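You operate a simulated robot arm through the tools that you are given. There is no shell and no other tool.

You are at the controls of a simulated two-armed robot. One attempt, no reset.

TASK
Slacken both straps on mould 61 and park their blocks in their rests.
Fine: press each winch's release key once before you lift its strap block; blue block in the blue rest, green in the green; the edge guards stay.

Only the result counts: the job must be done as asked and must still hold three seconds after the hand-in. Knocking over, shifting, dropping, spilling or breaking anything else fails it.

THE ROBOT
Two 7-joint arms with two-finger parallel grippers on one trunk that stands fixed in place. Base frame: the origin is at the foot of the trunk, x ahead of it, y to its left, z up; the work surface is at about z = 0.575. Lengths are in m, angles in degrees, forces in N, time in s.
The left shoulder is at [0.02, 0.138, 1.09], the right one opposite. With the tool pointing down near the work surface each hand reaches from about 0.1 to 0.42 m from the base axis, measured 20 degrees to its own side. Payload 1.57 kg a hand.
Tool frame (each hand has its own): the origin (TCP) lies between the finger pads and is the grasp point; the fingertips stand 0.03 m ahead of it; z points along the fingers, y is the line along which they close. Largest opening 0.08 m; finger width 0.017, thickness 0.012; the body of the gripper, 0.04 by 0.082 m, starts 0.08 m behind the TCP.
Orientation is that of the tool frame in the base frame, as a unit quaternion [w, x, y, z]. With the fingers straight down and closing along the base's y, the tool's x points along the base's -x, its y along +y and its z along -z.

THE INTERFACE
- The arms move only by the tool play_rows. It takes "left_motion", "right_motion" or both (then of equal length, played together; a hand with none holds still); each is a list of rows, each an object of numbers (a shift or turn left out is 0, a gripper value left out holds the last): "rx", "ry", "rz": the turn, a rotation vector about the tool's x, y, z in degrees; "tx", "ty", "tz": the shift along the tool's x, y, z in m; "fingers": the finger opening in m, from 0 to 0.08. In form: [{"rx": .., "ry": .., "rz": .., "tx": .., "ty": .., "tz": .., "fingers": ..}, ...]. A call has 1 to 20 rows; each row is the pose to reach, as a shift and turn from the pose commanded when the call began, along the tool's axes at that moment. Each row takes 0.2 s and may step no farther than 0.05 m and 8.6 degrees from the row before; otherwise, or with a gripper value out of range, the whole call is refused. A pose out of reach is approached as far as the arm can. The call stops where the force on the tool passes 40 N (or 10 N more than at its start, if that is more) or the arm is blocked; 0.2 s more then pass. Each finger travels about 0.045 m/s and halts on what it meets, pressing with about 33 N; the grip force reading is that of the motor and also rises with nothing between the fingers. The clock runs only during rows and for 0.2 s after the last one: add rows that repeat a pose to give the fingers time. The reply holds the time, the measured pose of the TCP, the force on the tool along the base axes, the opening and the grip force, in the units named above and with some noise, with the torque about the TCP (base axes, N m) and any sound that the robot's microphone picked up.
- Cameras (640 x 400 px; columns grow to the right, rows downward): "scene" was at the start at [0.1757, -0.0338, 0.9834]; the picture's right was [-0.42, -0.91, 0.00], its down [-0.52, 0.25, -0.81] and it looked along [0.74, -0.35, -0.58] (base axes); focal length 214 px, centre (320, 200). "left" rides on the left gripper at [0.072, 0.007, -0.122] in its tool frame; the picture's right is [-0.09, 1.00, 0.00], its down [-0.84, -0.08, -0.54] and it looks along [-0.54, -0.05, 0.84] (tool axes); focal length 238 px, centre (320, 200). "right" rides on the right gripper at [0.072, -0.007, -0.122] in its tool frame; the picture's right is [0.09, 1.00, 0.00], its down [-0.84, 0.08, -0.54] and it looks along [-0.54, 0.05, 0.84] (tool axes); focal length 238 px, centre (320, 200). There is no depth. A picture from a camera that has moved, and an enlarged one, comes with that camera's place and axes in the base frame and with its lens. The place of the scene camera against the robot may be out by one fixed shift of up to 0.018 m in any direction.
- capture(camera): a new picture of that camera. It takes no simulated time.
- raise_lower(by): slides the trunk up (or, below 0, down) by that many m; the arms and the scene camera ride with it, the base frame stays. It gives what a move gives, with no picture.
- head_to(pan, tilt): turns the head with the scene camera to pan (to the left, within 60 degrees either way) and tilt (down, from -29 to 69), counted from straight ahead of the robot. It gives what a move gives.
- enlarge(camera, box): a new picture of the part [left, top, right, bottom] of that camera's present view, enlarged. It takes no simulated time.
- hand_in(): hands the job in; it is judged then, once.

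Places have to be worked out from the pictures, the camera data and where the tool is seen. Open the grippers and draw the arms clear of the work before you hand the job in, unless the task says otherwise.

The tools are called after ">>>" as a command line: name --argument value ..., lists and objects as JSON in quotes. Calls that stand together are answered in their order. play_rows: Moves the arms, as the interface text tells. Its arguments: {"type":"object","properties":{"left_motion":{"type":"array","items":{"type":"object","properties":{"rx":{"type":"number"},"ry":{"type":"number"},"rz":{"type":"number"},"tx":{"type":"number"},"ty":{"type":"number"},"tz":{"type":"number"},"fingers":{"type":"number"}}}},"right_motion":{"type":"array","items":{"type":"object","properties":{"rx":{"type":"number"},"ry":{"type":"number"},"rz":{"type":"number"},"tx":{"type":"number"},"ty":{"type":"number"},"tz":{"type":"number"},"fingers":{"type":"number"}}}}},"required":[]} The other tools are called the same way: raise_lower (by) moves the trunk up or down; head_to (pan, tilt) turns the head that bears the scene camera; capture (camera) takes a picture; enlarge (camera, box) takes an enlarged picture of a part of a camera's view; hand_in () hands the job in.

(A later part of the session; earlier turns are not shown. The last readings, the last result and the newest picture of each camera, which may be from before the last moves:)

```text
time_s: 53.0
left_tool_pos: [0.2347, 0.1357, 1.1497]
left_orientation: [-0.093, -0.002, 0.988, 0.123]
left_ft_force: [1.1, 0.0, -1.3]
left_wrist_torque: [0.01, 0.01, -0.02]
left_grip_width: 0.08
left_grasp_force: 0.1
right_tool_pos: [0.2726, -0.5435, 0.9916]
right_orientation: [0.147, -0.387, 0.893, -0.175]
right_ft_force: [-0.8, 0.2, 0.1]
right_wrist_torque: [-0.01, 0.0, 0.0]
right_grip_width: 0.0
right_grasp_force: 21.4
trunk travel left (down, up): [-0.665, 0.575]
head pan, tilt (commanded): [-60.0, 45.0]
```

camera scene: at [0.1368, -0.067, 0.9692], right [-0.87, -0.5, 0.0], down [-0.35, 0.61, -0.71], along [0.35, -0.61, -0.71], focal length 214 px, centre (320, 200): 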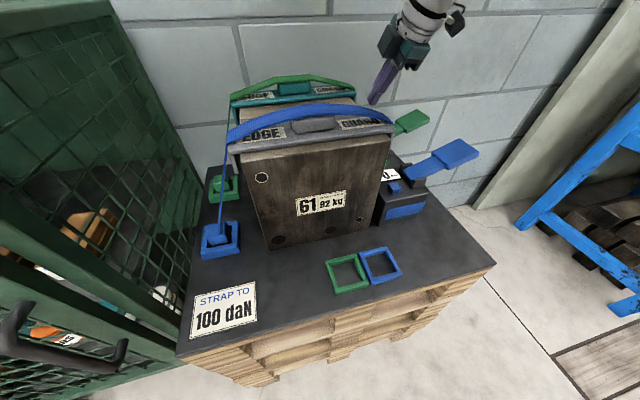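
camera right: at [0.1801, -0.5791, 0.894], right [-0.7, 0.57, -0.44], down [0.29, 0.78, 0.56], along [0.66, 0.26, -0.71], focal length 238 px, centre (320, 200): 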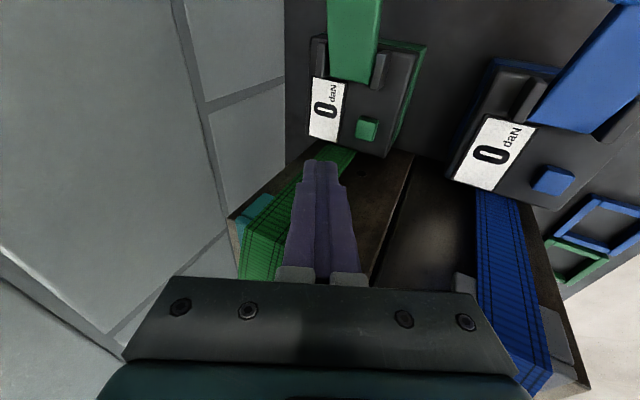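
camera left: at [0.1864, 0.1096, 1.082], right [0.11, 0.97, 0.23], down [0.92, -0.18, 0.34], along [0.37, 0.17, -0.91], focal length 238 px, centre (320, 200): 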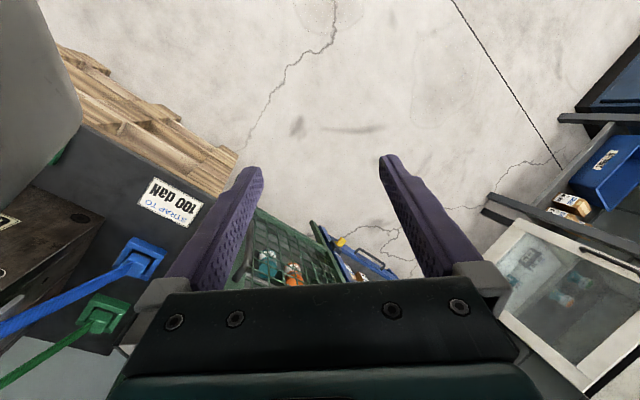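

Now I carry the empty hand high over the mould to the open corridor side, turning to yaw −45° with a 30° lean (tip away from the robot), fingers opening to 0.07.

>>> play_rows --right_motion '[{"rx": 0.84, "ry": 0.22, "rz": 7.45, "tx": -0.0253, "ty": 0.0148, "tz": 0.0023}, {"rx": 1.68, "ry": 0.44, "rz": 14.91, "tx": -0.0506, "ty": 0.0295, "tz": 0.0046}, {"rx": 2.52, "ry": 0.67, "rz": 22.36, "tx": -0.076, "ty": 0.0443, "tz": 0.0069}, {"rx": 3.36, "ry": 0.89, "rz": 29.81, "tx": -0.1013, "ty": 0.0591, "tz": 0.0092}, {"rx": 4.2, "ry": 1.11, "rz": 37.27, "tx": -0.1266, "ty": 0.0738, "tz": 0.0115}, {"rx": 5.04, "ry": 1.33, "rz": 44.72, "tx": -0.1519, "ty": 0.0886, "tz": 0.0138}, {"rx": 5.88, "ry": 1.55, "rz": 52.17, "tx": -0.1772, "ty": 0.1034, "tz": 0.0161}, {"rx": 6.72, "ry": 1.77, "rz": 59.63, "tx": -0.2025, "ty": 0.1181, "tz": 0.0184}, {"rx": 7.56, "ry": 2.0, "rz": 67.08, "tx": -0.2279, "ty": 0.1329, "tz": 0.0207}, {"rx": 8.4, "ry": 2.22, "rz": 74.53, "tx": -0.2532, "ty": 0.1477, "tz": 0.023}, {"rx": 9.24, "ry": 2.44, "rz": 81.99, "tx": -0.2785, "ty": 0.1624, "tz": 0.0253, "fingers": 0.07}, {"rx": 10.08, "ry": 2.66, "rz": 89.44, "tx": -0.3038, "ty": 0.1772, "tz": 0.0276, "fingers": 0.07}, {"rx": 10.08, "ry": 2.66, "rz": 89.44, "tx": -0.3038, "ty": 0.1772, "tz": 0.0276, "fingers": 0.07}]'

>>> capture --camera "right"

>>> head_to --pan -40 --tilt 45

>>> capture --camera "scene"

```text
time_s: 55.8
left_tool_pos: [0.234, 0.1353, 1.1509]
left_orientation: [-0.093, -0.002, 0.988, 0.124]
left_ft_force: [-0.4, -0.1, -0.2]
left_wrist_torque: [-0.02, 0.0, -0.03]
left_grip_width: 0.08
left_grasp_force: 0.1
right_tool_pos: [0.3718, -0.2095, 0.9282]
right_orientation: [0.238, 0.371, 0.892, -0.099]
right_ft_force: [0.4, -0.4, 0.3]
right_wrist_torque: [-0.04, 0.01, -0.01]
right_grip_width: 0.0677
right_grasp_force: 0.0
trunk travel left (down, up): [-0.665, 0.575]
head pan, tilt (commanded): [-60.0, 45.0]
```

```text
taken
camera right: at [0.2794, -0.1289, 0.9983], right [0.65, 0.76, -0.05], down [0.37, -0.27, 0.89], along [0.66, -0.59, -0.46], focal length 238 px, centre (320, 200)
```

right: 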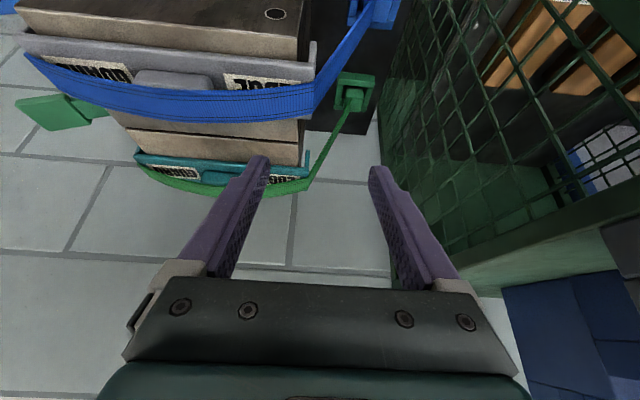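

```text
time_s: 56.6
left_tool_pos: [0.2344, 0.1358, 1.1508]
left_orientation: [-0.094, -0.003, 0.988, 0.123]
left_ft_force: [0.1, -0.1, -0.3]
left_wrist_torque: [0.0, -0.04, 0.0]
left_grip_width: 0.0802
left_grasp_force: 0.0
right_tool_pos: [0.3719, -0.2106, 0.9295]
right_orientation: [0.239, 0.369, 0.893, -0.099]
right_ft_force: [0.3, 0.3, 0.6]
right_wrist_torque: [-0.02, -0.02, -0.02]
right_grip_width: 0.07
right_grasp_force: 0.1
trunk travel left (down, up): [-0.665, 0.575]
head pan, tilt (commanded): [-40.0, 45.0]
```

```text
taken
camera scene: at [0.1584, -0.0489, 1.1692], right [-0.64, -0.77, 0.0], down [-0.54, 0.45, -0.71], along [0.54, -0.45, -0.71], focal length 214 px, centre (320, 200)
```

scene: 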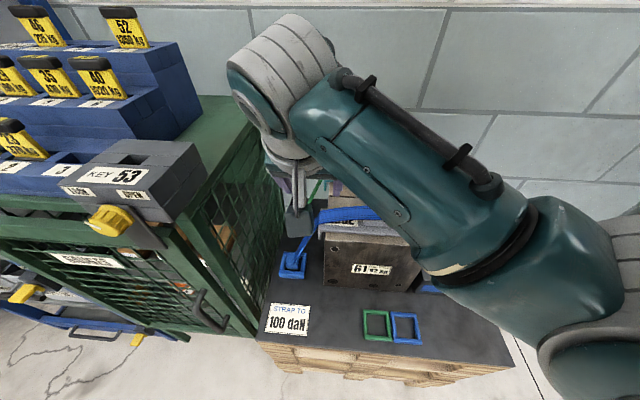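

The pose works and the right camera sees both anchors and the corridor. I shift sideways to be in line with the corridor (in front of the mould's end, clear of the cage) before lowering.

>>> play_rows --right_motion '[{"tx": 0.0104, "ty": 0.0221, "tz": -0.0139}, {"tx": 0.0207, "ty": 0.0443, "tz": -0.0278}, {"tx": 0.0311, "ty": 0.0664, "tz": -0.0417}, {"tx": 0.0311, "ty": 0.0664, "tz": -0.0417}]'

>>> capture --camera "right"

>>> capture --camera "scene"

>>> capture --camera "left"

```text
time_s: 57.6
left_tool_pos: [0.2347, 0.1353, 1.1512]
left_orientation: [-0.093, -0.003, 0.988, 0.123]
left_ft_force: [0.3, -0.1, 0.0]
left_wrist_torque: [0.02, 0.0, 0.02]
left_grip_width: 0.0798
left_grasp_force: 0.1
right_tool_pos: [0.3849, -0.1451, 0.9475]
right_orientation: [0.245, 0.368, 0.889, -0.118]
right_ft_force: [-0.2, 0.0, 0.1]
right_wrist_torque: [-0.02, 0.02, 0.02]
right_grip_width: 0.07
right_grasp_force: 0.1
trunk travel left (down, up): [-0.665, 0.575]
head pan, tilt (commanded): [-40.0, 45.0]
```

```text
taken
camera right: at [0.293, -0.0609, 1.013], right [0.65, 0.75, -0.08], down [0.38, -0.23, 0.9], along [0.66, -0.61, -0.43], focal length 238 px, centre (320, 200)
```

right: 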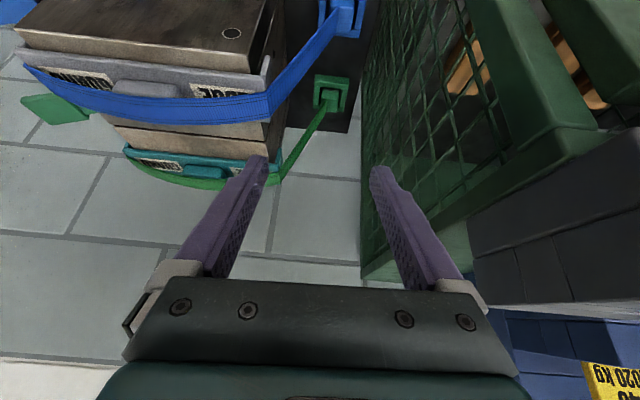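

```text
taken
camera scene: at [0.1585, -0.0488, 1.1692], right [-0.64, -0.77, 0.0], down [-0.54, 0.45, -0.71], along [0.54, -0.45, -0.71], focal length 214 px, centre (320, 200)
```

scene: 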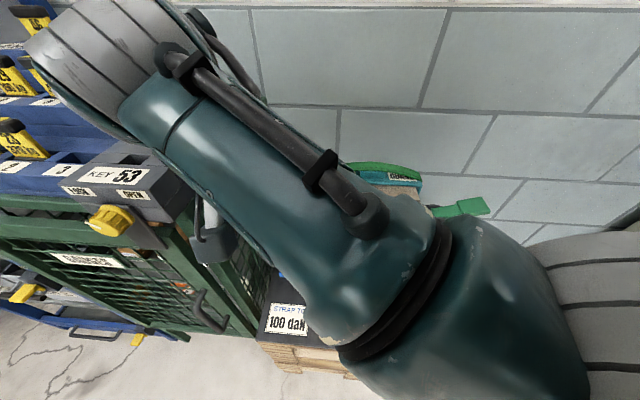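

```text
taken
camera left: at [0.1863, 0.1097, 1.282], right [0.11, 0.97, 0.23], down [0.92, -0.18, 0.34], along [0.37, 0.17, -0.91], focal length 238 px, centre (320, 200)
```

left: 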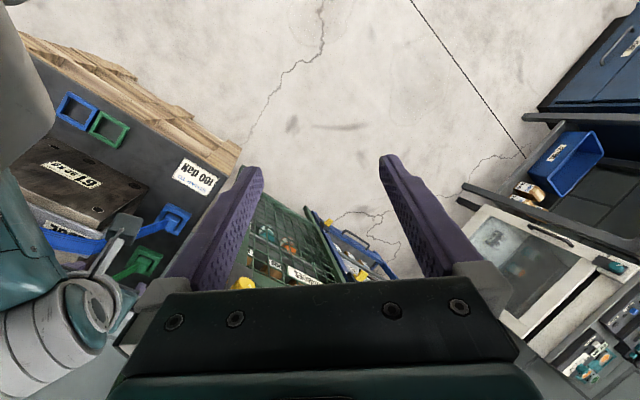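

Cage side plane is at s≈0.26 (corridor coordinates), mould end at ≈0.09, so there is room. I lower the trunk 0.15 with the hand in line with the corridor, short of the strap.

>>> raise_lower --by -0.15

>>> capture --camera "right"

>>> capture --camera "left"

```text
time_s: 59.4
left_tool_pos: [0.2338, 0.1356, 1.001]
left_orientation: [-0.094, -0.002, 0.988, 0.123]
left_ft_force: [-0.9, 1.0, -0.3]
left_wrist_torque: [0.0, -0.02, 0.0]
left_grip_width: 0.0801
left_grasp_force: 0.1
right_tool_pos: [0.3852, -0.145, 0.7981]
right_orientation: [0.246, 0.37, 0.888, -0.116]
right_ft_force: [0.2, -0.3, 0.3]
right_wrist_torque: [0.0, 0.02, -0.02]
right_grip_width: 0.0699
right_grasp_force: 0.1
trunk travel left (down, up): [-0.515, 0.725]
head pan, tilt (commanded): [-40.0, 45.0]
```

```text
taken
camera right: at [0.2943, -0.0608, 0.8644], right [0.66, 0.75, -0.07], down [0.37, -0.24, 0.9], along [0.66, -0.61, -0.44], focal length 238 px, centre (320, 200)
```

right: 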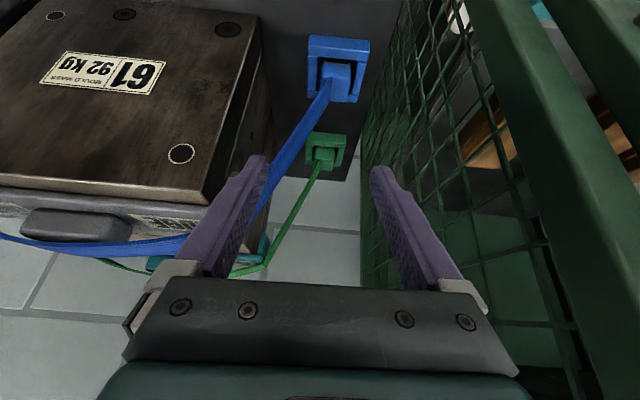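

```text
taken
camera left: at [0.1864, 0.1097, 1.132], right [0.11, 0.97, 0.23], down [0.92, -0.18, 0.34], along [0.37, 0.17, -0.91], focal length 238 px, centre (320, 200)
```

left: 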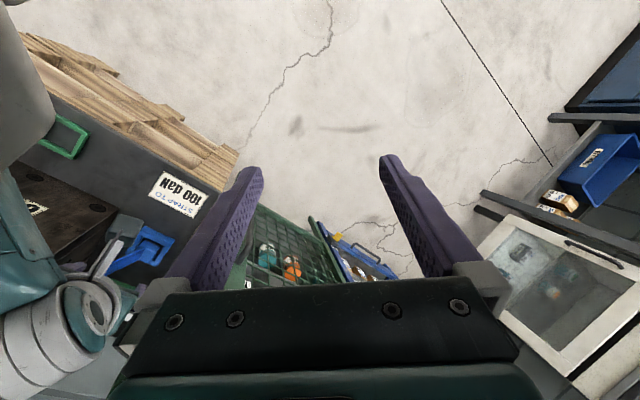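

Now the right camera sees both anchors well. I zoom in on each.

>>> enlarge --camera "right" --box '[280, 20, 400, 120]'

>>> enlarge --camera "right" --box '[280, 110, 370, 200]'

```text
4.00 times, centred on (340, 70) of right
camera zoom: at [0.2943, -0.0608, 0.8644], right [0.66, 0.75, -0.07], down [0.37, -0.24, 0.9], along [0.66, -0.61, -0.44], focal length 953 px, centre (240, 720)
```

zoom: 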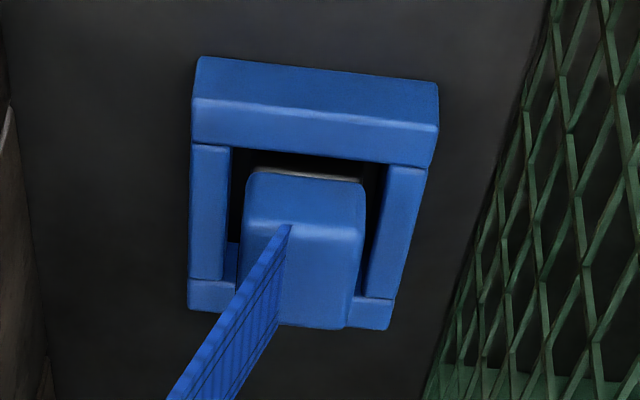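

```text
4.44 times, centred on (325, 155) of right
camera zoom: at [0.2943, -0.0608, 0.8644], right [0.66, 0.75, -0.07], down [0.37, -0.24, 0.9], along [0.66, -0.61, -0.44], focal length 1059 px, centre (298, 400)
```

zoom: 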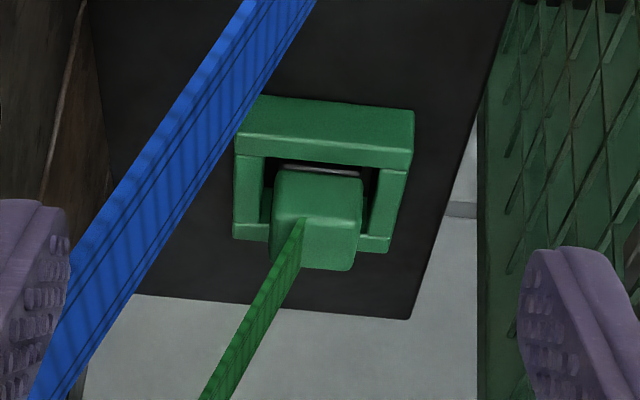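

Blue block centre works out at (0.445, −0.194), top z≈0.616, ~0.034 m wide, standing ~0.024 above its socket walls. I first play a null move with a small orientation correction to see that the hand tracks properly here.

>>> play_rows --right_motion '[{"rx": -0.8, "ry": 0.77, "rz": 0.15, "tz": -0.01}, {"rx": -1.6, "ry": 1.53, "rz": 0.31, "tz": -0.01}, {"rx": -1.6, "ry": 1.53, "rz": 0.31, "tz": -0.01}]'

```text
time_s: 60.4
left_tool_pos: [0.2334, 0.1349, 1.0007]
left_orientation: [-0.093, -0.002, 0.988, 0.122]
left_ft_force: [0.5, -0.1, 0.0]
left_wrist_torque: [-0.03, 0.01, 0.01]
left_grip_width: 0.0799
left_grasp_force: 0.0
right_tool_pos: [0.3847, -0.1593, 0.8045]
right_orientation: [0.247, 0.369, 0.888, -0.118]
right_ft_force: [-0.9, 0.1, -0.1]
right_wrist_torque: [0.06, -0.03, -0.02]
right_grip_width: 0.0699
right_grasp_force: 0.1
trunk travel left (down, up): [-0.515, 0.725]
head pan, tilt (commanded): [-40.0, 45.0]
stopped in row 3 (right hand): the arm was blocked; the commanded pose is now the measured one
```

The wrist bend was at its limit with the hand high; going lower relative to the shoulder relieves it. I move to the pre-grasp pose 6 cm back from the blue block along the approach axis.

>>> play_rows --right_motion '[{"rx": -0.3, "ry": 0.3, "tx": 0.0095, "ty": 0.0044, "tz": 0.0237}, {"rx": -0.6, "ry": 0.7, "rz": 0.1, "tx": 0.019, "ty": 0.0087, "tz": 0.0475}, {"rx": -1.0, "ry": 1.1, "rz": 0.2, "tx": 0.0284, "ty": 0.0131, "tz": 0.0712}, {"rx": -1.3, "ry": 1.4, "rz": 0.25, "tx": 0.0379, "ty": 0.0174, "tz": 0.095}, {"rx": -1.63, "ry": 1.74, "rz": 0.3, "tx": 0.0474, "ty": 0.0218, "tz": 0.1187}, {"rx": -1.63, "ry": 1.74, "rz": 0.3, "tx": 0.0474, "ty": 0.0218, "tz": 0.1187}]'

>>> capture --camera "right"

>>> capture --camera "scene"

```text
time_s: 61.8
left_tool_pos: [0.2332, 0.1354, 1.001]
left_orientation: [-0.093, -0.002, 0.988, 0.123]
left_ft_force: [0.1, -0.3, -0.1]
left_wrist_torque: [0.03, 0.03, -0.02]
left_grip_width: 0.0798
left_grasp_force: 0.0
right_tool_pos: [0.4111, -0.1532, 0.6796]
right_orientation: [0.236, 0.37, 0.894, -0.092]
right_ft_force: [-0.1, -0.1, -0.2]
right_wrist_torque: [0.0, 0.05, 0.01]
right_grip_width: 0.0701
right_grasp_force: 0.1
trunk travel left (down, up): [-0.515, 0.725]
head pan, tilt (commanded): [-40.0, 45.0]
```

```text
taken
camera right: at [0.3192, -0.0739, 0.7492], right [0.65, 0.76, -0.04], down [0.38, -0.28, 0.88], along [0.66, -0.58, -0.47], focal length 238 px, centre (320, 200)
```

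right: 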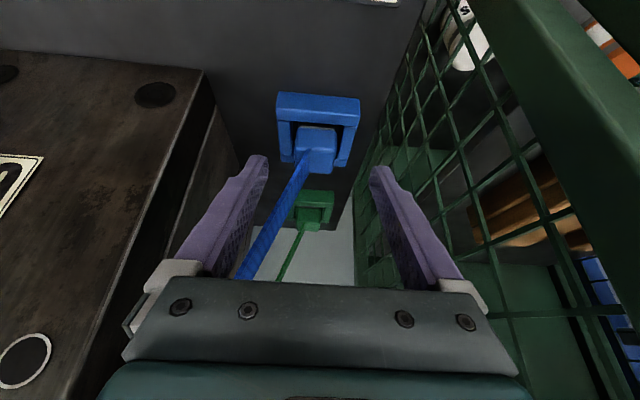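

```text
taken
camera scene: at [0.1584, -0.0488, 1.0192], right [-0.64, -0.77, 0.0], down [-0.54, 0.45, -0.71], along [0.54, -0.45, -0.71], focal length 214 px, centre (320, 200)
```

scene: 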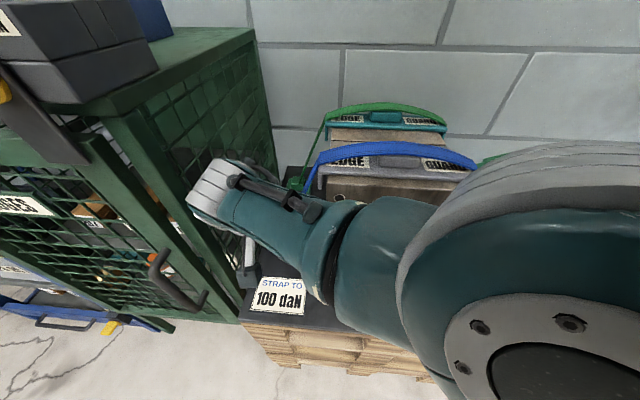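

The hand is ~9 mm off its commanded y, and the elbow is crowding the head camera. I turn the head away to the left to free the elbow and see if the hand settles.

>>> head_to --pan 15 --tilt 45

>>> play_rows --right_motion '[{}, {}]'

>>> capture --camera "scene"

```text
time_s: 63.0
left_tool_pos: [0.2339, 0.1351, 1.0015]
left_orientation: [-0.093, -0.003, 0.988, 0.123]
left_ft_force: [0.2, -0.8, -0.4]
left_wrist_torque: [0.01, -0.01, 0.02]
left_grip_width: 0.0803
left_grasp_force: 0.1
right_tool_pos: [0.4119, -0.1548, 0.6793]
right_orientation: [0.236, 0.369, 0.894, -0.093]
right_ft_force: [-1.0, 1.1, 0.0]
right_wrist_torque: [-0.01, 0.01, 0.0]
right_grip_width: 0.0699
right_grasp_force: 0.0
trunk travel left (down, up): [-0.515, 0.725]
head pan, tilt (commanded): [15.0, 45.0]
```

```text
time_s: 63.6
left_tool_pos: [0.2338, 0.135, 1.0023]
left_orientation: [-0.094, -0.002, 0.988, 0.123]
left_ft_force: [0.4, 0.4, 0.6]
left_wrist_torque: [0.04, -0.04, 0.01]
left_grip_width: 0.0798
left_grasp_force: 0.0
right_tool_pos: [0.4118, -0.1529, 0.678]
right_orientation: [0.236, 0.37, 0.894, -0.093]
right_ft_force: [0.3, -0.5, -0.2]
right_wrist_torque: [-0.01, -0.03, -0.04]
right_grip_width: 0.0698
right_grasp_force: 0.0
trunk travel left (down, up): [-0.515, 0.725]
head pan, tilt (commanded): [15.0, 45.0]
```

```text
taken
camera scene: at [0.1747, 0.0244, 1.0192], right [0.26, -0.97, 0.0], down [-0.68, -0.18, -0.71], along [0.68, 0.18, -0.71], focal length 214 px, centre (320, 200)
```

scene: 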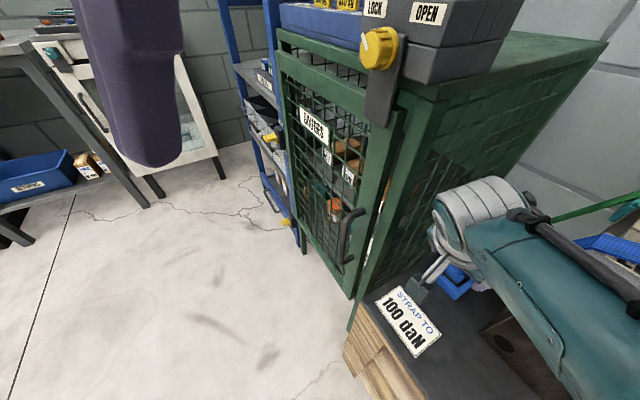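

The pose is steady (the offset was just the stop relaxation). I zoom the right camera to measure the block relative to the fingers.

>>> enlarge --camera "right" --box '[250, 80, 390, 190]'

>>> enlarge --camera "scene" --box '[400, 160, 560, 300]'

```text
3.64 times, centred on (320, 135) of right
camera zoom: at [0.3188, -0.0747, 0.749], right [0.65, 0.76, -0.04], down [0.38, -0.28, 0.88], along [0.66, -0.58, -0.47], focal length 867 px, centre (320, 436)
```

zoom: 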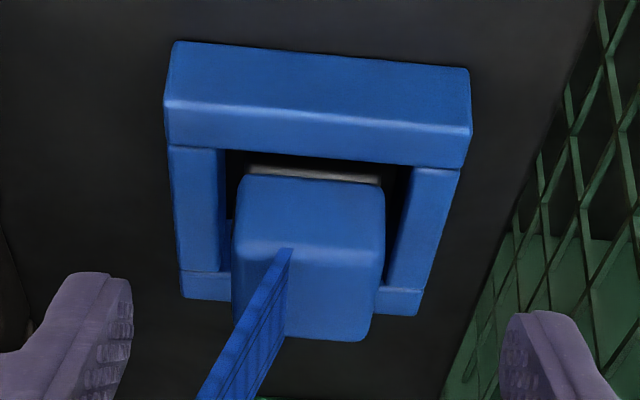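

```text
2.86 times, centred on (480, 230) of scene
camera zoom: at [0.1747, 0.0244, 1.0192], right [0.26, -0.97, 0.0], down [-0.68, -0.18, -0.71], along [0.68, 0.18, -0.71], focal length 613 px, centre (-137, 114)
```

zoom: 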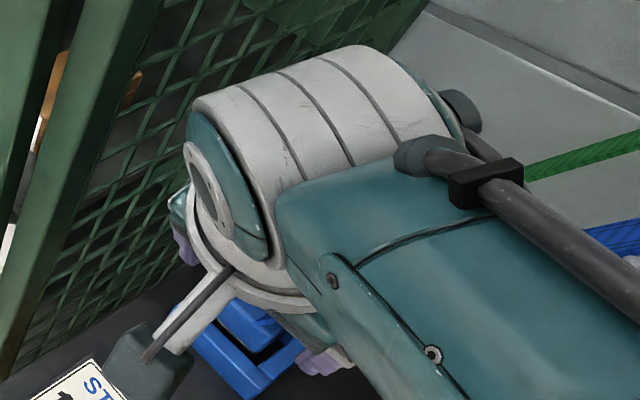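

Block centre relative to the tool is clear: (0.446, −0.194). I advance along the approach axis, stopping 2 cm short to check alignment.

>>> play_rows --right_motion '[{"rx": 0.25, "ry": -0.3, "tx": -0.004, "ty": -0.0047, "tz": 0.01}, {"rx": 0.5, "ry": -0.64, "rz": -0.1, "tx": -0.0085, "ty": -0.0047, "tz": 0.026}, {"rx": 0.5, "ry": -0.64, "rz": -0.1, "tx": -0.0085, "ty": -0.0047, "tz": 0.041}, {"rx": 0.5, "ry": -0.64, "rz": -0.1, "tx": -0.0085, "ty": -0.0047, "tz": 0.041}]'

>>> capture --camera "right"

>>> enlarge --camera "right" --box '[220, 80, 420, 220]'

```text
time_s: 64.6
left_tool_pos: [0.2336, 0.1358, 1.0003]
left_orientation: [-0.093, -0.003, 0.988, 0.123]
left_ft_force: [-0.4, 0.8, 0.1]
left_wrist_torque: [-0.02, -0.01, 0.0]
left_grip_width: 0.0801
left_grasp_force: 0.1
right_tool_pos: [0.4246, -0.1811, 0.6479]
right_orientation: [0.24, 0.37, 0.892, -0.1]
right_ft_force: [-0.3, -0.4, 0.2]
right_wrist_torque: [0.01, 0.06, 0.02]
right_grip_width: 0.0702
right_grasp_force: 0.1
right hand out of reach, approached as far as the arm can: row 3, 4
trunk travel left (down, up): [-0.515, 0.725]
head pan, tilt (commanded): [15.0, 45.0]
```

```text
taken
camera right: at [0.3316, -0.1001, 0.7175], right [0.65, 0.76, -0.05], down [0.38, -0.27, 0.89], along [0.66, -0.59, -0.46], focal length 238 px, centre (320, 200)
```

right: 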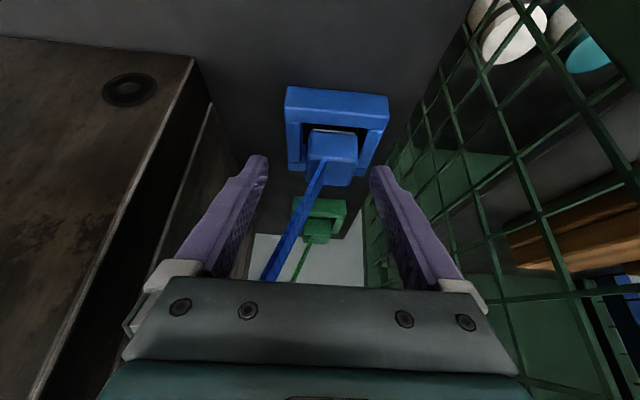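

```text
2.86 times, centred on (320, 150) of right
camera zoom: at [0.3316, -0.1001, 0.7175], right [0.65, 0.76, -0.05], down [0.38, -0.27, 0.89], along [0.66, -0.59, -0.46], focal length 681 px, centre (320, 343)
```

zoom: 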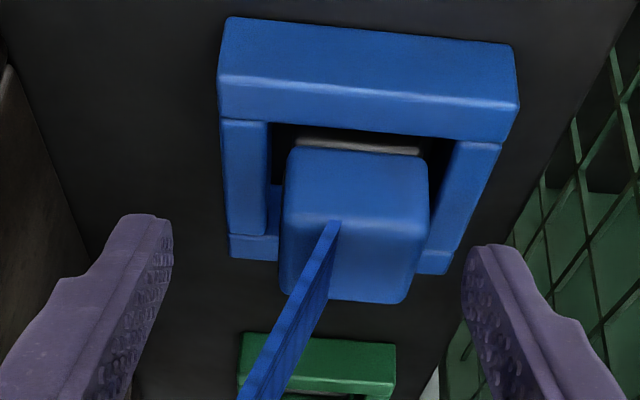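

At this trunk height the grasp is just beyond reach. I retreat along the approach axis, lower the trunk 0.08, and come back in.

>>> play_rows --right_motion '[{"tz": -0.02}, {"tz": -0.04}, {"tx": -0.005, "tz": -0.068}, {"tx": -0.01, "tz": -0.077}, {"tx": -0.01, "tz": -0.077}]'

>>> raise_lower --by -0.08

>>> capture --camera "right"

```text
time_s: 65.8
left_tool_pos: [0.2338, 0.1352, 1.0006]
left_orientation: [-0.092, -0.002, 0.988, 0.123]
left_ft_force: [-0.1, 0.4, -0.7]
left_wrist_torque: [-0.03, 0.01, 0.01]
left_grip_width: 0.0797
left_grasp_force: 0.1
right_tool_pos: [0.4063, -0.1744, 0.7207]
right_orientation: [0.246, 0.372, 0.888, -0.111]
right_ft_force: [0.1, 0.6, 0.2]
right_wrist_torque: [-0.01, -0.01, -0.02]
right_grip_width: 0.07
right_grasp_force: 0.0
trunk travel left (down, up): [-0.515, 0.725]
head pan, tilt (commanded): [15.0, 45.0]
```

```text
time_s: 67.0
left_tool_pos: [0.2343, 0.1351, 0.9207]
left_orientation: [-0.093, -0.003, 0.988, 0.122]
left_ft_force: [1.1, 0.4, -0.1]
left_wrist_torque: [-0.01, 0.02, 0.02]
left_grip_width: 0.0799
left_grasp_force: 0.0
right_tool_pos: [0.4039, -0.1748, 0.6389]
right_orientation: [0.244, 0.371, 0.889, -0.114]
right_ft_force: [-0.4, 0.3, 0.5]
right_wrist_torque: [0.02, 0.03, -0.01]
right_grip_width: 0.0701
right_grasp_force: 0.1
trunk travel left (down, up): [-0.435, 0.805]
head pan, tilt (commanded): [15.0, 45.0]
```

```text
taken
camera right: at [0.3115, -0.0908, 0.7059], right [0.65, 0.75, -0.07], down [0.37, -0.24, 0.9], along [0.66, -0.61, -0.44], focal length 238 px, centre (320, 200)
```

right: 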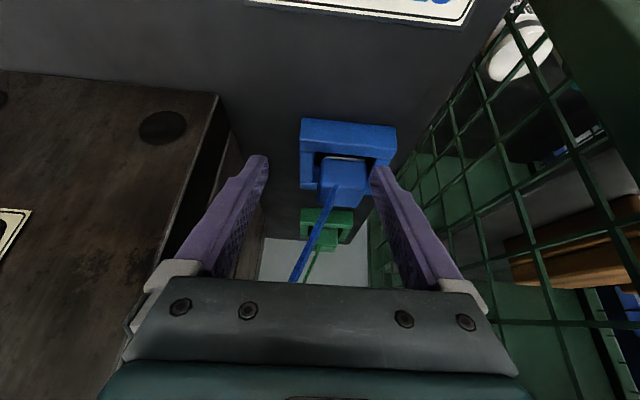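

I correct the sideways offset first (fingers centred on the block) before advancing.

>>> play_rows --right_motion '[{"rx": -0.7, "ry": 0.6, "tx": -0.001, "ty": 0.008, "tz": -0.004}, {"rx": -1.4, "ry": 1.19, "rz": 0.07, "tx": -0.0021, "ty": 0.0159, "tz": -0.0061}, {"rx": -1.4, "ry": 1.19, "rz": 0.07, "tx": -0.0021, "ty": 0.0159, "tz": -0.0061}]'

>>> enlarge --camera "right" --box '[220, 80, 420, 220]'

```text
time_s: 67.8
left_tool_pos: [0.2331, 0.1354, 0.9218]
left_orientation: [-0.093, -0.002, 0.988, 0.123]
left_ft_force: [0.4, -0.6, 0.7]
left_wrist_torque: [0.0, 0.0, -0.03]
left_grip_width: 0.0801
left_grasp_force: 0.0
right_tool_pos: [0.4139, -0.1698, 0.6446]
right_orientation: [0.242, 0.367, 0.892, -0.103]
right_ft_force: [0.0, -0.1, -0.6]
right_wrist_torque: [0.01, -0.01, -0.01]
right_grip_width: 0.0698
right_grasp_force: 0.0
trunk travel left (down, up): [-0.435, 0.805]
head pan, tilt (commanded): [15.0, 45.0]
```

```text
2.86 times, centred on (320, 150) of right
camera zoom: at [0.3216, -0.0872, 0.713], right [0.65, 0.76, -0.05], down [0.37, -0.26, 0.89], along [0.66, -0.6, -0.45], focal length 681 px, centre (320, 343)
```

zoom: 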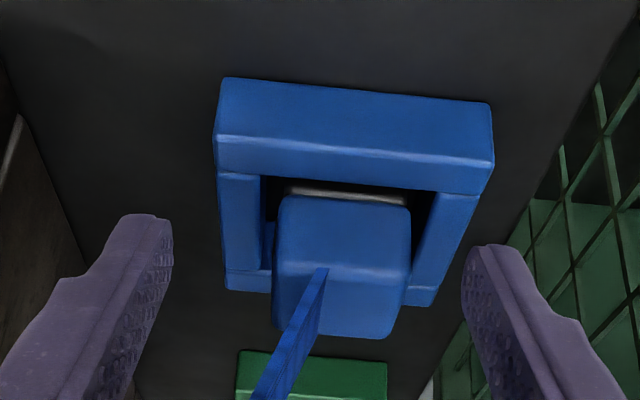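

The block sits 5–6 mm to the cage side of the finger mid-plane; I shift over and advance to the grasp, fingers still open.

>>> play_rows --right_motion '[{"ry": 0.2, "rz": 0.1, "tx": -0.002, "ty": 0.0056, "tz": 0.003}, {"rx": -0.2, "ry": 0.5, "rz": 0.3, "tx": -0.0065, "ty": 0.0056, "tz": 0.012}, {"rx": -0.2, "ry": 0.5, "rz": 0.3, "tx": -0.0135, "ty": 0.0056, "tz": 0.0249}, {"rx": -0.2, "ry": 0.5, "rz": 0.3, "tx": -0.0135, "ty": 0.0056, "tz": 0.0249}]'

>>> enlarge --camera "right" --box '[220, 80, 420, 220]'

>>> capture --camera "scene"

```text
time_s: 68.8
left_tool_pos: [0.233, 0.1359, 0.9204]
left_orientation: [-0.093, -0.002, 0.988, 0.122]
left_ft_force: [0.1, 0.6, -0.6]
left_wrist_torque: [-0.02, 0.0, -0.01]
left_grip_width: 0.0802
left_grasp_force: 0.0
right_tool_pos: [0.4341, -0.1594, 0.6298]
right_orientation: [0.231, 0.371, 0.896, -0.08]
right_ft_force: [0.1, -0.1, 0.6]
right_wrist_torque: [-0.01, 0.04, 0.03]
right_grip_width: 0.0699
right_grasp_force: 0.0
trunk travel left (down, up): [-0.435, 0.805]
head pan, tilt (commanded): [15.0, 45.0]
```

```text
2.86 times, centred on (320, 150) of right
camera zoom: at [0.3413, -0.0825, 0.7043], right [0.64, 0.77, -0.01], down [0.38, -0.3, 0.88], along [0.67, -0.57, -0.48], focal length 681 px, centre (320, 343)
```

zoom: 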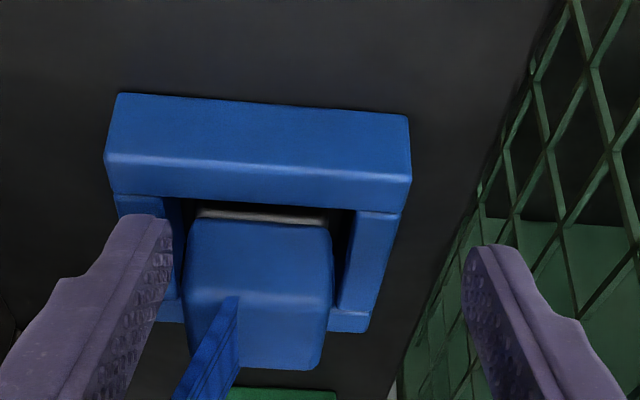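

```text
taken
camera scene: at [0.1746, 0.0244, 0.9392], right [0.26, -0.97, 0.0], down [-0.68, -0.18, -0.71], along [0.68, 0.18, -0.71], focal length 214 px, centre (320, 200)
```

scene: 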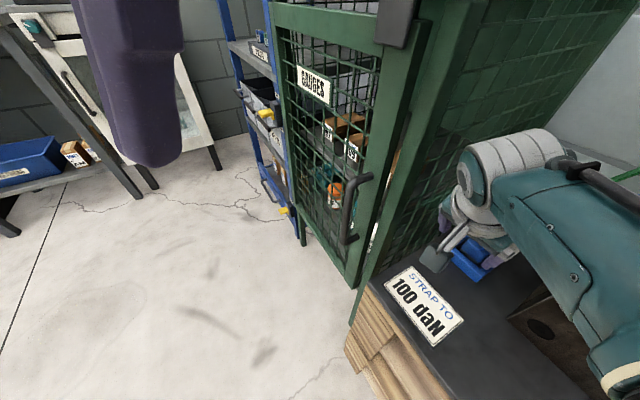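

The hand ended 2 cm off sideways although no force shows at the tool — I suspect the elbow or forearm is touching something. I look at the arm from the head.

>>> head_to --pan -20 --tilt 45

>>> capture --camera "scene"

>>> capture --camera "left"

```text
time_s: 69.8
left_tool_pos: [0.2333, 0.1359, 0.9208]
left_orientation: [-0.093, -0.001, 0.988, 0.122]
left_ft_force: [-0.4, 0.6, -0.1]
left_wrist_torque: [0.02, 0.0, 0.01]
left_grip_width: 0.0803
left_grasp_force: 0.1
right_tool_pos: [0.4342, -0.1606, 0.6308]
right_orientation: [0.231, 0.37, 0.896, -0.081]
right_ft_force: [0.6, -0.1, 0.7]
right_wrist_torque: [0.02, 0.01, 0.0]
right_grip_width: 0.0703
right_grasp_force: 0.1
trunk travel left (down, up): [-0.435, 0.805]
head pan, tilt (commanded): [-20.0, 45.0]
```

```text
taken
camera scene: at [0.1726, -0.0243, 0.9392], right [-0.34, -0.94, 0.0], down [-0.66, 0.24, -0.71], along [0.66, -0.24, -0.71], focal length 214 px, centre (320, 200)
```

scene: 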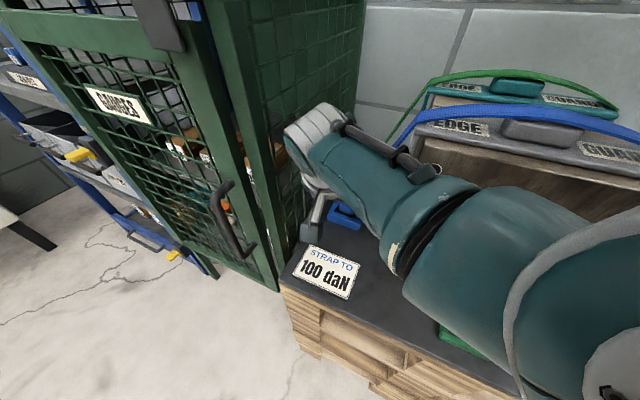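

```text
taken
camera left: at [0.1863, 0.1097, 1.0519], right [0.11, 0.97, 0.23], down [0.92, -0.18, 0.34], along [0.37, 0.17, -0.91], focal length 238 px, centre (320, 200)
```

left: 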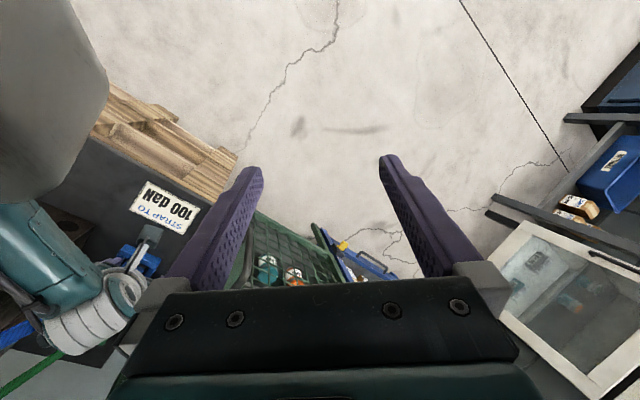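

>>> head_to --pan -60 --tilt 30

>>> capture --camera "scene"

>>> head_to --pan -60 --tilt 0

>>> capture --camera "scene"

```text
time_s: 70.9
left_tool_pos: [0.2337, 0.1358, 0.9203]
left_orientation: [-0.094, -0.002, 0.988, 0.123]
left_ft_force: [-0.4, 0.2, -0.6]
left_wrist_torque: [-0.02, -0.02, -0.03]
left_grip_width: 0.08
left_grasp_force: 0.0
right_tool_pos: [0.4339, -0.1599, 0.6305]
right_orientation: [0.231, 0.371, 0.896, -0.081]
right_ft_force: [0.2, 0.1, 0.7]
right_wrist_torque: [-0.02, -0.01, -0.03]
right_grip_width: 0.0701
right_grasp_force: 0.0
trunk travel left (down, up): [-0.435, 0.805]
head pan, tilt (commanded): [-60.0, 30.0]
```

```text
taken
camera scene: at [0.1414, -0.0749, 0.9618], right [-0.87, -0.5, 0.0], down [-0.25, 0.43, -0.87], along [0.43, -0.75, -0.5], focal length 214 px, centre (320, 200)
```

scene: 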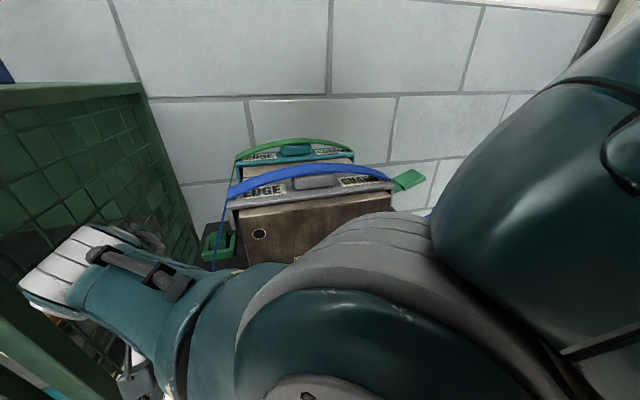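

```text
time_s: 71.8
left_tool_pos: [0.2339, 0.1348, 0.9209]
left_orientation: [-0.094, -0.003, 0.988, 0.123]
left_ft_force: [0.3, 0.3, 0.5]
left_wrist_torque: [-0.03, 0.01, -0.02]
left_grip_width: 0.0798
left_grasp_force: 0.2
right_tool_pos: [0.4348, -0.1603, 0.631]
right_orientation: [0.231, 0.371, 0.896, -0.08]
right_ft_force: [-0.5, 0.3, -0.6]
right_wrist_torque: [-0.01, 0.0, 0.02]
right_grip_width: 0.07
right_grasp_force: 0.0
trunk travel left (down, up): [-0.435, 0.805]
head pan, tilt (commanded): [-60.0, 0.0]
```

```text
taken
camera scene: at [0.1412, -0.0746, 1.0101], right [-0.87, -0.5, 0.0], down [0.0, 0.0, -1.0], along [0.5, -0.87, 0.0], focal length 214 px, centre (320, 200)
```

scene: 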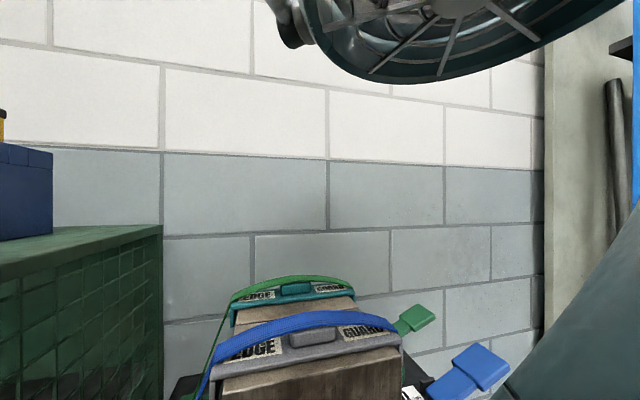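

The elbow has swung inward against the robot's own body, which cramps the arm. I back out the way I came and raise the trunk, to re-approach with the elbow out to the side.

>>> play_rows --right_motion '[{"tz": -0.02}, {"tz": -0.04}, {"tz": -0.06}, {"tz": -0.06}]'

>>> raise_lower --by 0.23

>>> capture --camera "right"

```text
time_s: 73.0
left_tool_pos: [0.2343, 0.1361, 0.9207]
left_orientation: [-0.093, -0.002, 0.988, 0.123]
left_ft_force: [0.2, -0.3, 0.6]
left_wrist_torque: [0.02, 0.05, 0.02]
left_grip_width: 0.0802
left_grasp_force: 0.0
right_tool_pos: [0.4196, -0.1867, 0.6851]
right_orientation: [0.251, 0.377, 0.883, -0.119]
right_ft_force: [0.5, -0.5, 0.9]
right_wrist_torque: [0.05, -0.03, -0.03]
right_grip_width: 0.07
right_grasp_force: 0.1
trunk travel left (down, up): [-0.435, 0.805]
head pan, tilt (commanded): [-60.0, 0.0]
stopped in row 4 (right hand): the arm was blocked; the commanded pose is now the measured one
```

```text
time_s: 75.4
left_tool_pos: [0.2335, 0.1343, 1.1502]
left_orientation: [-0.093, -0.002, 0.988, 0.123]
left_ft_force: [-0.7, -0.5, -0.3]
left_wrist_torque: [0.03, 0.02, 0.0]
left_grip_width: 0.0799
left_grasp_force: 0.1
right_tool_pos: [0.4182, -0.1852, 0.9147]
right_orientation: [0.249, 0.377, 0.884, -0.118]
right_ft_force: [-0.1, -0.6, -0.4]
right_wrist_torque: [0.01, 0.02, -0.02]
right_grip_width: 0.07
right_grasp_force: 0.0
trunk travel left (down, up): [-0.665, 0.575]
head pan, tilt (commanded): [-60.0, 0.0]
```

```text
taken
camera right: at [0.3278, -0.0997, 0.9803], right [0.67, 0.74, -0.07], down [0.36, -0.24, 0.9], along [0.65, -0.63, -0.43], focal length 238 px, centre (320, 200)
```

right: 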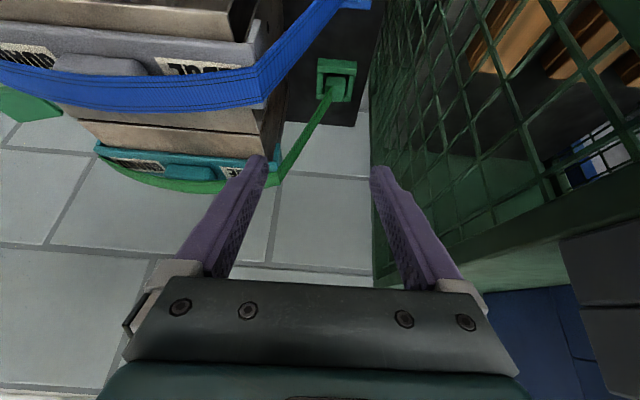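

I now straighten the hand to vertical (yaw −45°) over the mould's front edge, high up, to swing the elbow back out.

>>> play_rows --right_motion '[{"rx": -0.3, "ry": 6.4, "rz": -0.2, "ty": -0.0233, "tz": -0.0077}, {"rx": -0.6, "ry": 12.8, "rz": -0.5, "ty": -0.0466, "tz": -0.0155}, {"rx": -1.0, "ry": 19.2, "rz": -0.7, "ty": -0.0699, "tz": -0.0232}, {"rx": -1.3, "ry": 25.6, "rz": -0.9, "ty": -0.0932, "tz": -0.031}, {"rx": -1.6, "ry": 31.95, "rz": -1.16, "tx": -0.0001, "ty": -0.1165, "tz": -0.0387}, {"rx": -1.6, "ry": 31.95, "rz": -1.16, "tx": -0.0001, "ty": -0.1165, "tz": -0.0387}]'

>>> head_to --pan -50 --tilt 30

>>> capture --camera "scene"

```text
time_s: 76.8
left_tool_pos: [0.2332, 0.136, 1.1512]
left_orientation: [-0.094, -0.002, 0.988, 0.123]
left_ft_force: [-0.5, -0.1, 0.6]
left_wrist_torque: [0.03, -0.01, 0.01]
left_grip_width: 0.08
left_grasp_force: 0.2
right_tool_pos: [0.3195, -0.2437, 0.9493]
right_orientation: [-0.003, 0.38, 0.925, 0.007]
right_ft_force: [-0.2, -0.3, 0.3]
right_wrist_torque: [-0.01, -0.01, 0.01]
right_grip_width: 0.07
right_grasp_force: 0.1
trunk travel left (down, up): [-0.665, 0.575]
head pan, tilt (commanded): [-60.0, 0.0]
```

```text
time_s: 77.8
left_tool_pos: [0.2339, 0.1356, 1.1513]
left_orientation: [-0.094, -0.002, 0.988, 0.123]
left_ft_force: [0.1, 0.4, -0.5]
left_wrist_torque: [0.0, 0.05, -0.02]
left_grip_width: 0.0797
left_grasp_force: 0.0
right_tool_pos: [0.3195, -0.2444, 0.9489]
right_orientation: [-0.002, 0.381, 0.925, 0.006]
right_ft_force: [-1.5, 0.4, 0.4]
right_wrist_torque: [0.01, -0.01, 0.02]
right_grip_width: 0.0701
right_grasp_force: 0.0
trunk travel left (down, up): [-0.665, 0.575]
head pan, tilt (commanded): [-50.0, 30.0]
```

```text
taken
camera scene: at [0.1543, -0.0659, 1.1919], right [-0.77, -0.64, 0.0], down [-0.32, 0.38, -0.87], along [0.56, -0.66, -0.5], focal length 214 px, centre (320, 200)
```

scene: 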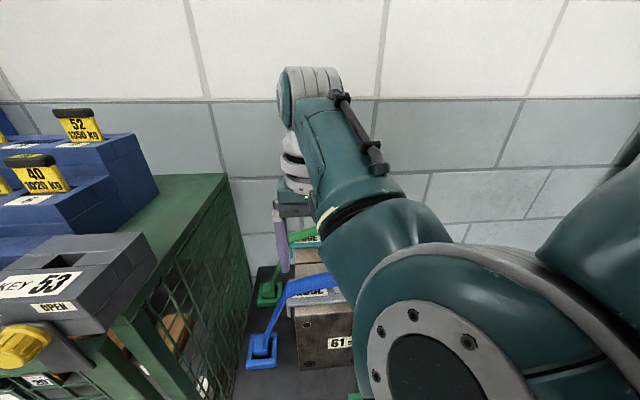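

The hand is accurate again. With less lean (10°) the wrist stays farther out and uncramped; I move over the corridor just in front of the blue block, still high.

>>> play_rows --right_motion '[{"rx": 0.1, "ry": -2.6, "tx": -0.003, "ty": 0.0312, "tz": 0.005}, {"rx": 0.3, "ry": -5.2, "rz": 0.1, "tx": -0.006, "ty": 0.0624, "tz": 0.01}, {"rx": 0.4, "ry": -7.9, "rz": 0.1, "tx": -0.009, "ty": 0.0936, "tz": 0.015}, {"rx": 0.57, "ry": -10.5, "rz": 0.18, "tx": -0.012, "ty": 0.1248, "tz": 0.0201}, {"rx": 0.57, "ry": -10.5, "rz": 0.18, "tx": -0.012, "ty": 0.1248, "tz": 0.0201}]'

>>> capture --camera "right"

>>> capture --camera "scene"

```text
time_s: 79.0
left_tool_pos: [0.2337, 0.1358, 1.1513]
left_orientation: [-0.093, -0.002, 0.988, 0.123]
left_ft_force: [0.3, -0.5, 0.4]
left_wrist_torque: [0.01, 0.0, 0.03]
left_grip_width: 0.0798
left_grasp_force: 0.0
right_tool_pos: [0.4184, -0.1785, 0.9302]
right_orientation: [0.083, 0.388, 0.917, -0.043]
right_ft_force: [0.8, -0.5, -0.2]
right_wrist_torque: [-0.02, 0.02, -0.01]
right_grip_width: 0.07
right_grasp_force: 0.1
trunk travel left (down, up): [-0.665, 0.575]
head pan, tilt (commanded): [-50.0, 30.0]
```

```text
taken
camera right: at [0.3487, -0.116, 1.0372], right [0.65, 0.76, -0.03], down [0.56, -0.46, 0.69], along [0.51, -0.47, -0.73], focal length 238 px, centre (320, 200)
```

right: 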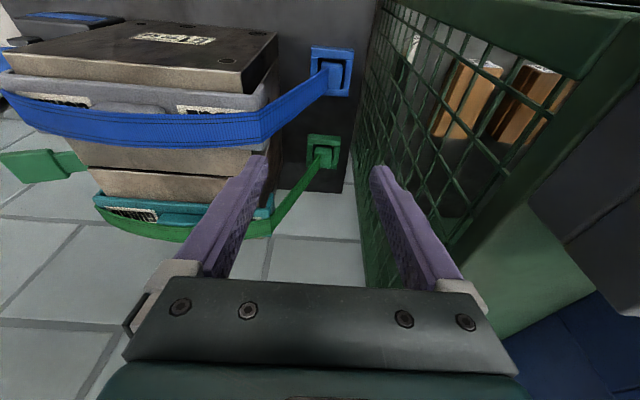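

```text
taken
camera scene: at [0.1587, -0.0638, 1.198], right [-0.73, -0.68, 0.0], down [-0.3, 0.32, -0.9], along [0.61, -0.66, -0.44], focal length 214 px, centre (320, 200)
```

scene: 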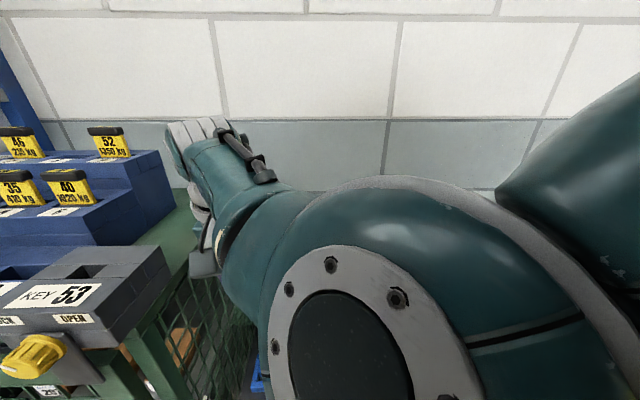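

The scene camera's own pose got nudged: the elbow is pushing on the head. I swing the head up and left, out of the elbow's way; the hand cameras suffice here.

>>> head_to --pan 45 --tilt -29

>>> play_rows --right_motion '[{}, {}, {}]'

>>> capture --camera "scene"

```text
time_s: 80.7
left_tool_pos: [0.2351, 0.1346, 1.1517]
left_orientation: [-0.094, -0.002, 0.988, 0.123]
left_ft_force: [0.5, 0.3, -0.8]
left_wrist_torque: [0.01, 0.01, 0.02]
left_grip_width: 0.08
left_grasp_force: 0.1
right_tool_pos: [0.4194, -0.1756, 0.9334]
right_orientation: [0.085, 0.385, 0.918, -0.04]
right_ft_force: [0.3, 0.1, -0.7]
right_wrist_torque: [-0.02, -0.02, 0.0]
right_grip_width: 0.07
right_grasp_force: 0.0
trunk travel left (down, up): [-0.665, 0.575]
head pan, tilt (commanded): [45.0, -28.6]
```

```text
time_s: 81.5
left_tool_pos: [0.2336, 0.1361, 1.1517]
left_orientation: [-0.094, -0.002, 0.988, 0.123]
left_ft_force: [-0.3, -0.9, 0.0]
left_wrist_torque: [-0.01, -0.04, 0.0]
left_grip_width: 0.0802
left_grasp_force: 0.1
right_tool_pos: [0.42, -0.1749, 0.933]
right_orientation: [0.086, 0.386, 0.918, -0.04]
right_ft_force: [0.8, -0.3, -0.7]
right_wrist_torque: [-0.02, -0.01, -0.02]
right_grip_width: 0.0698
right_grasp_force: 0.0
trunk travel left (down, up): [-0.665, 0.575]
head pan, tilt (commanded): [45.0, -28.6]
```

```text
taken
camera scene: at [0.1691, -0.0547, 1.2197], right [-0.62, -0.78, 0.0], down [-0.17, 0.14, -0.98], along [0.76, -0.61, -0.22], focal length 214 px, centre (320, 200)
```

scene: 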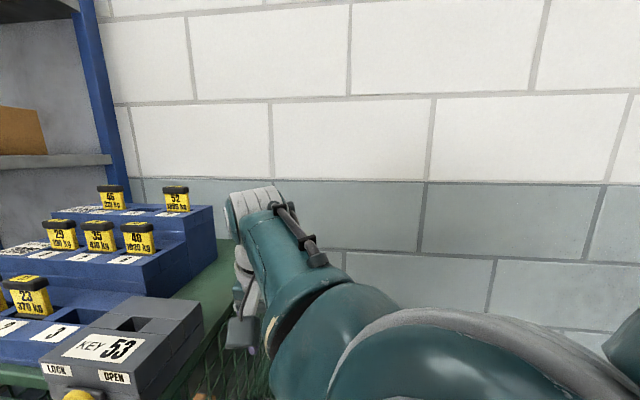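

The head is wedged against the elbow and couldn't turn. I move the hand back to where the elbow was free, then turn the head away.

>>> play_rows --right_motion '[{"ry": 2.6, "ty": -0.031}, {"ry": 5.2, "ty": -0.062}, {"ry": 7.9, "ty": -0.093}, {"ry": 10.5, "tx": -0.002, "ty": -0.12}, {"ry": 10.5, "tx": -0.002, "ty": -0.12}]'

>>> head_to --pan 45 --tilt -29

>>> capture --camera "scene"

```text
time_s: 82.7
left_tool_pos: [0.2343, 0.1359, 1.1509]
left_orientation: [-0.093, -0.001, 0.988, 0.123]
left_ft_force: [-0.7, 0.5, 0.3]
left_wrist_torque: [0.02, 0.0, 0.0]
left_grip_width: 0.0802
left_grasp_force: 0.0
right_tool_pos: [0.3326, -0.2524, 0.9296]
right_orientation: [-0.004, 0.383, 0.924, 0.002]
right_ft_force: [0.1, 0.4, 0.0]
right_wrist_torque: [0.0, -0.01, -0.02]
right_grip_width: 0.07
right_grasp_force: 0.0
trunk travel left (down, up): [-0.665, 0.575]
head pan, tilt (commanded): [45.0, -28.6]
```

```text
time_s: 83.3
left_tool_pos: [0.2327, 0.135, 1.1507]
left_orientation: [-0.093, -0.002, 0.988, 0.122]
left_ft_force: [0.3, 0.0, -0.1]
left_wrist_torque: [-0.01, 0.0, 0.01]
left_grip_width: 0.0803
left_grasp_force: 0.1
right_tool_pos: [0.3325, -0.2529, 0.9309]
right_orientation: [-0.004, 0.383, 0.924, 0.001]
right_ft_force: [0.2, 0.1, -0.2]
right_wrist_torque: [0.02, 0.0, -0.02]
right_grip_width: 0.0702
right_grasp_force: 0.0
trunk travel left (down, up): [-0.665, 0.575]
head pan, tilt (commanded): [45.0, -28.6]
```

```text
taken
camera scene: at [0.1435, 0.0508, 1.2802], right [0.71, -0.71, 0.0], down [0.34, 0.34, -0.88], along [0.62, 0.62, 0.48], focal length 214 px, centre (320, 200)
```

scene: 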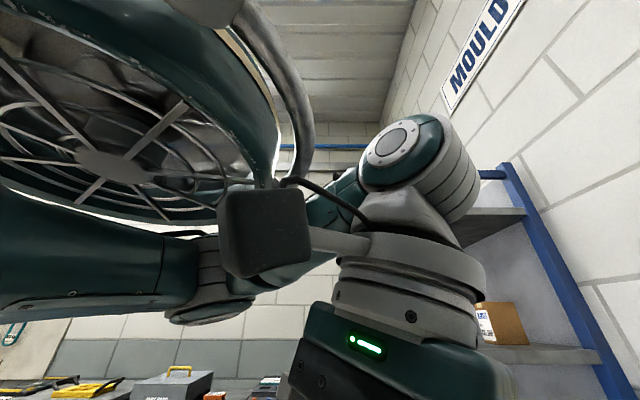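

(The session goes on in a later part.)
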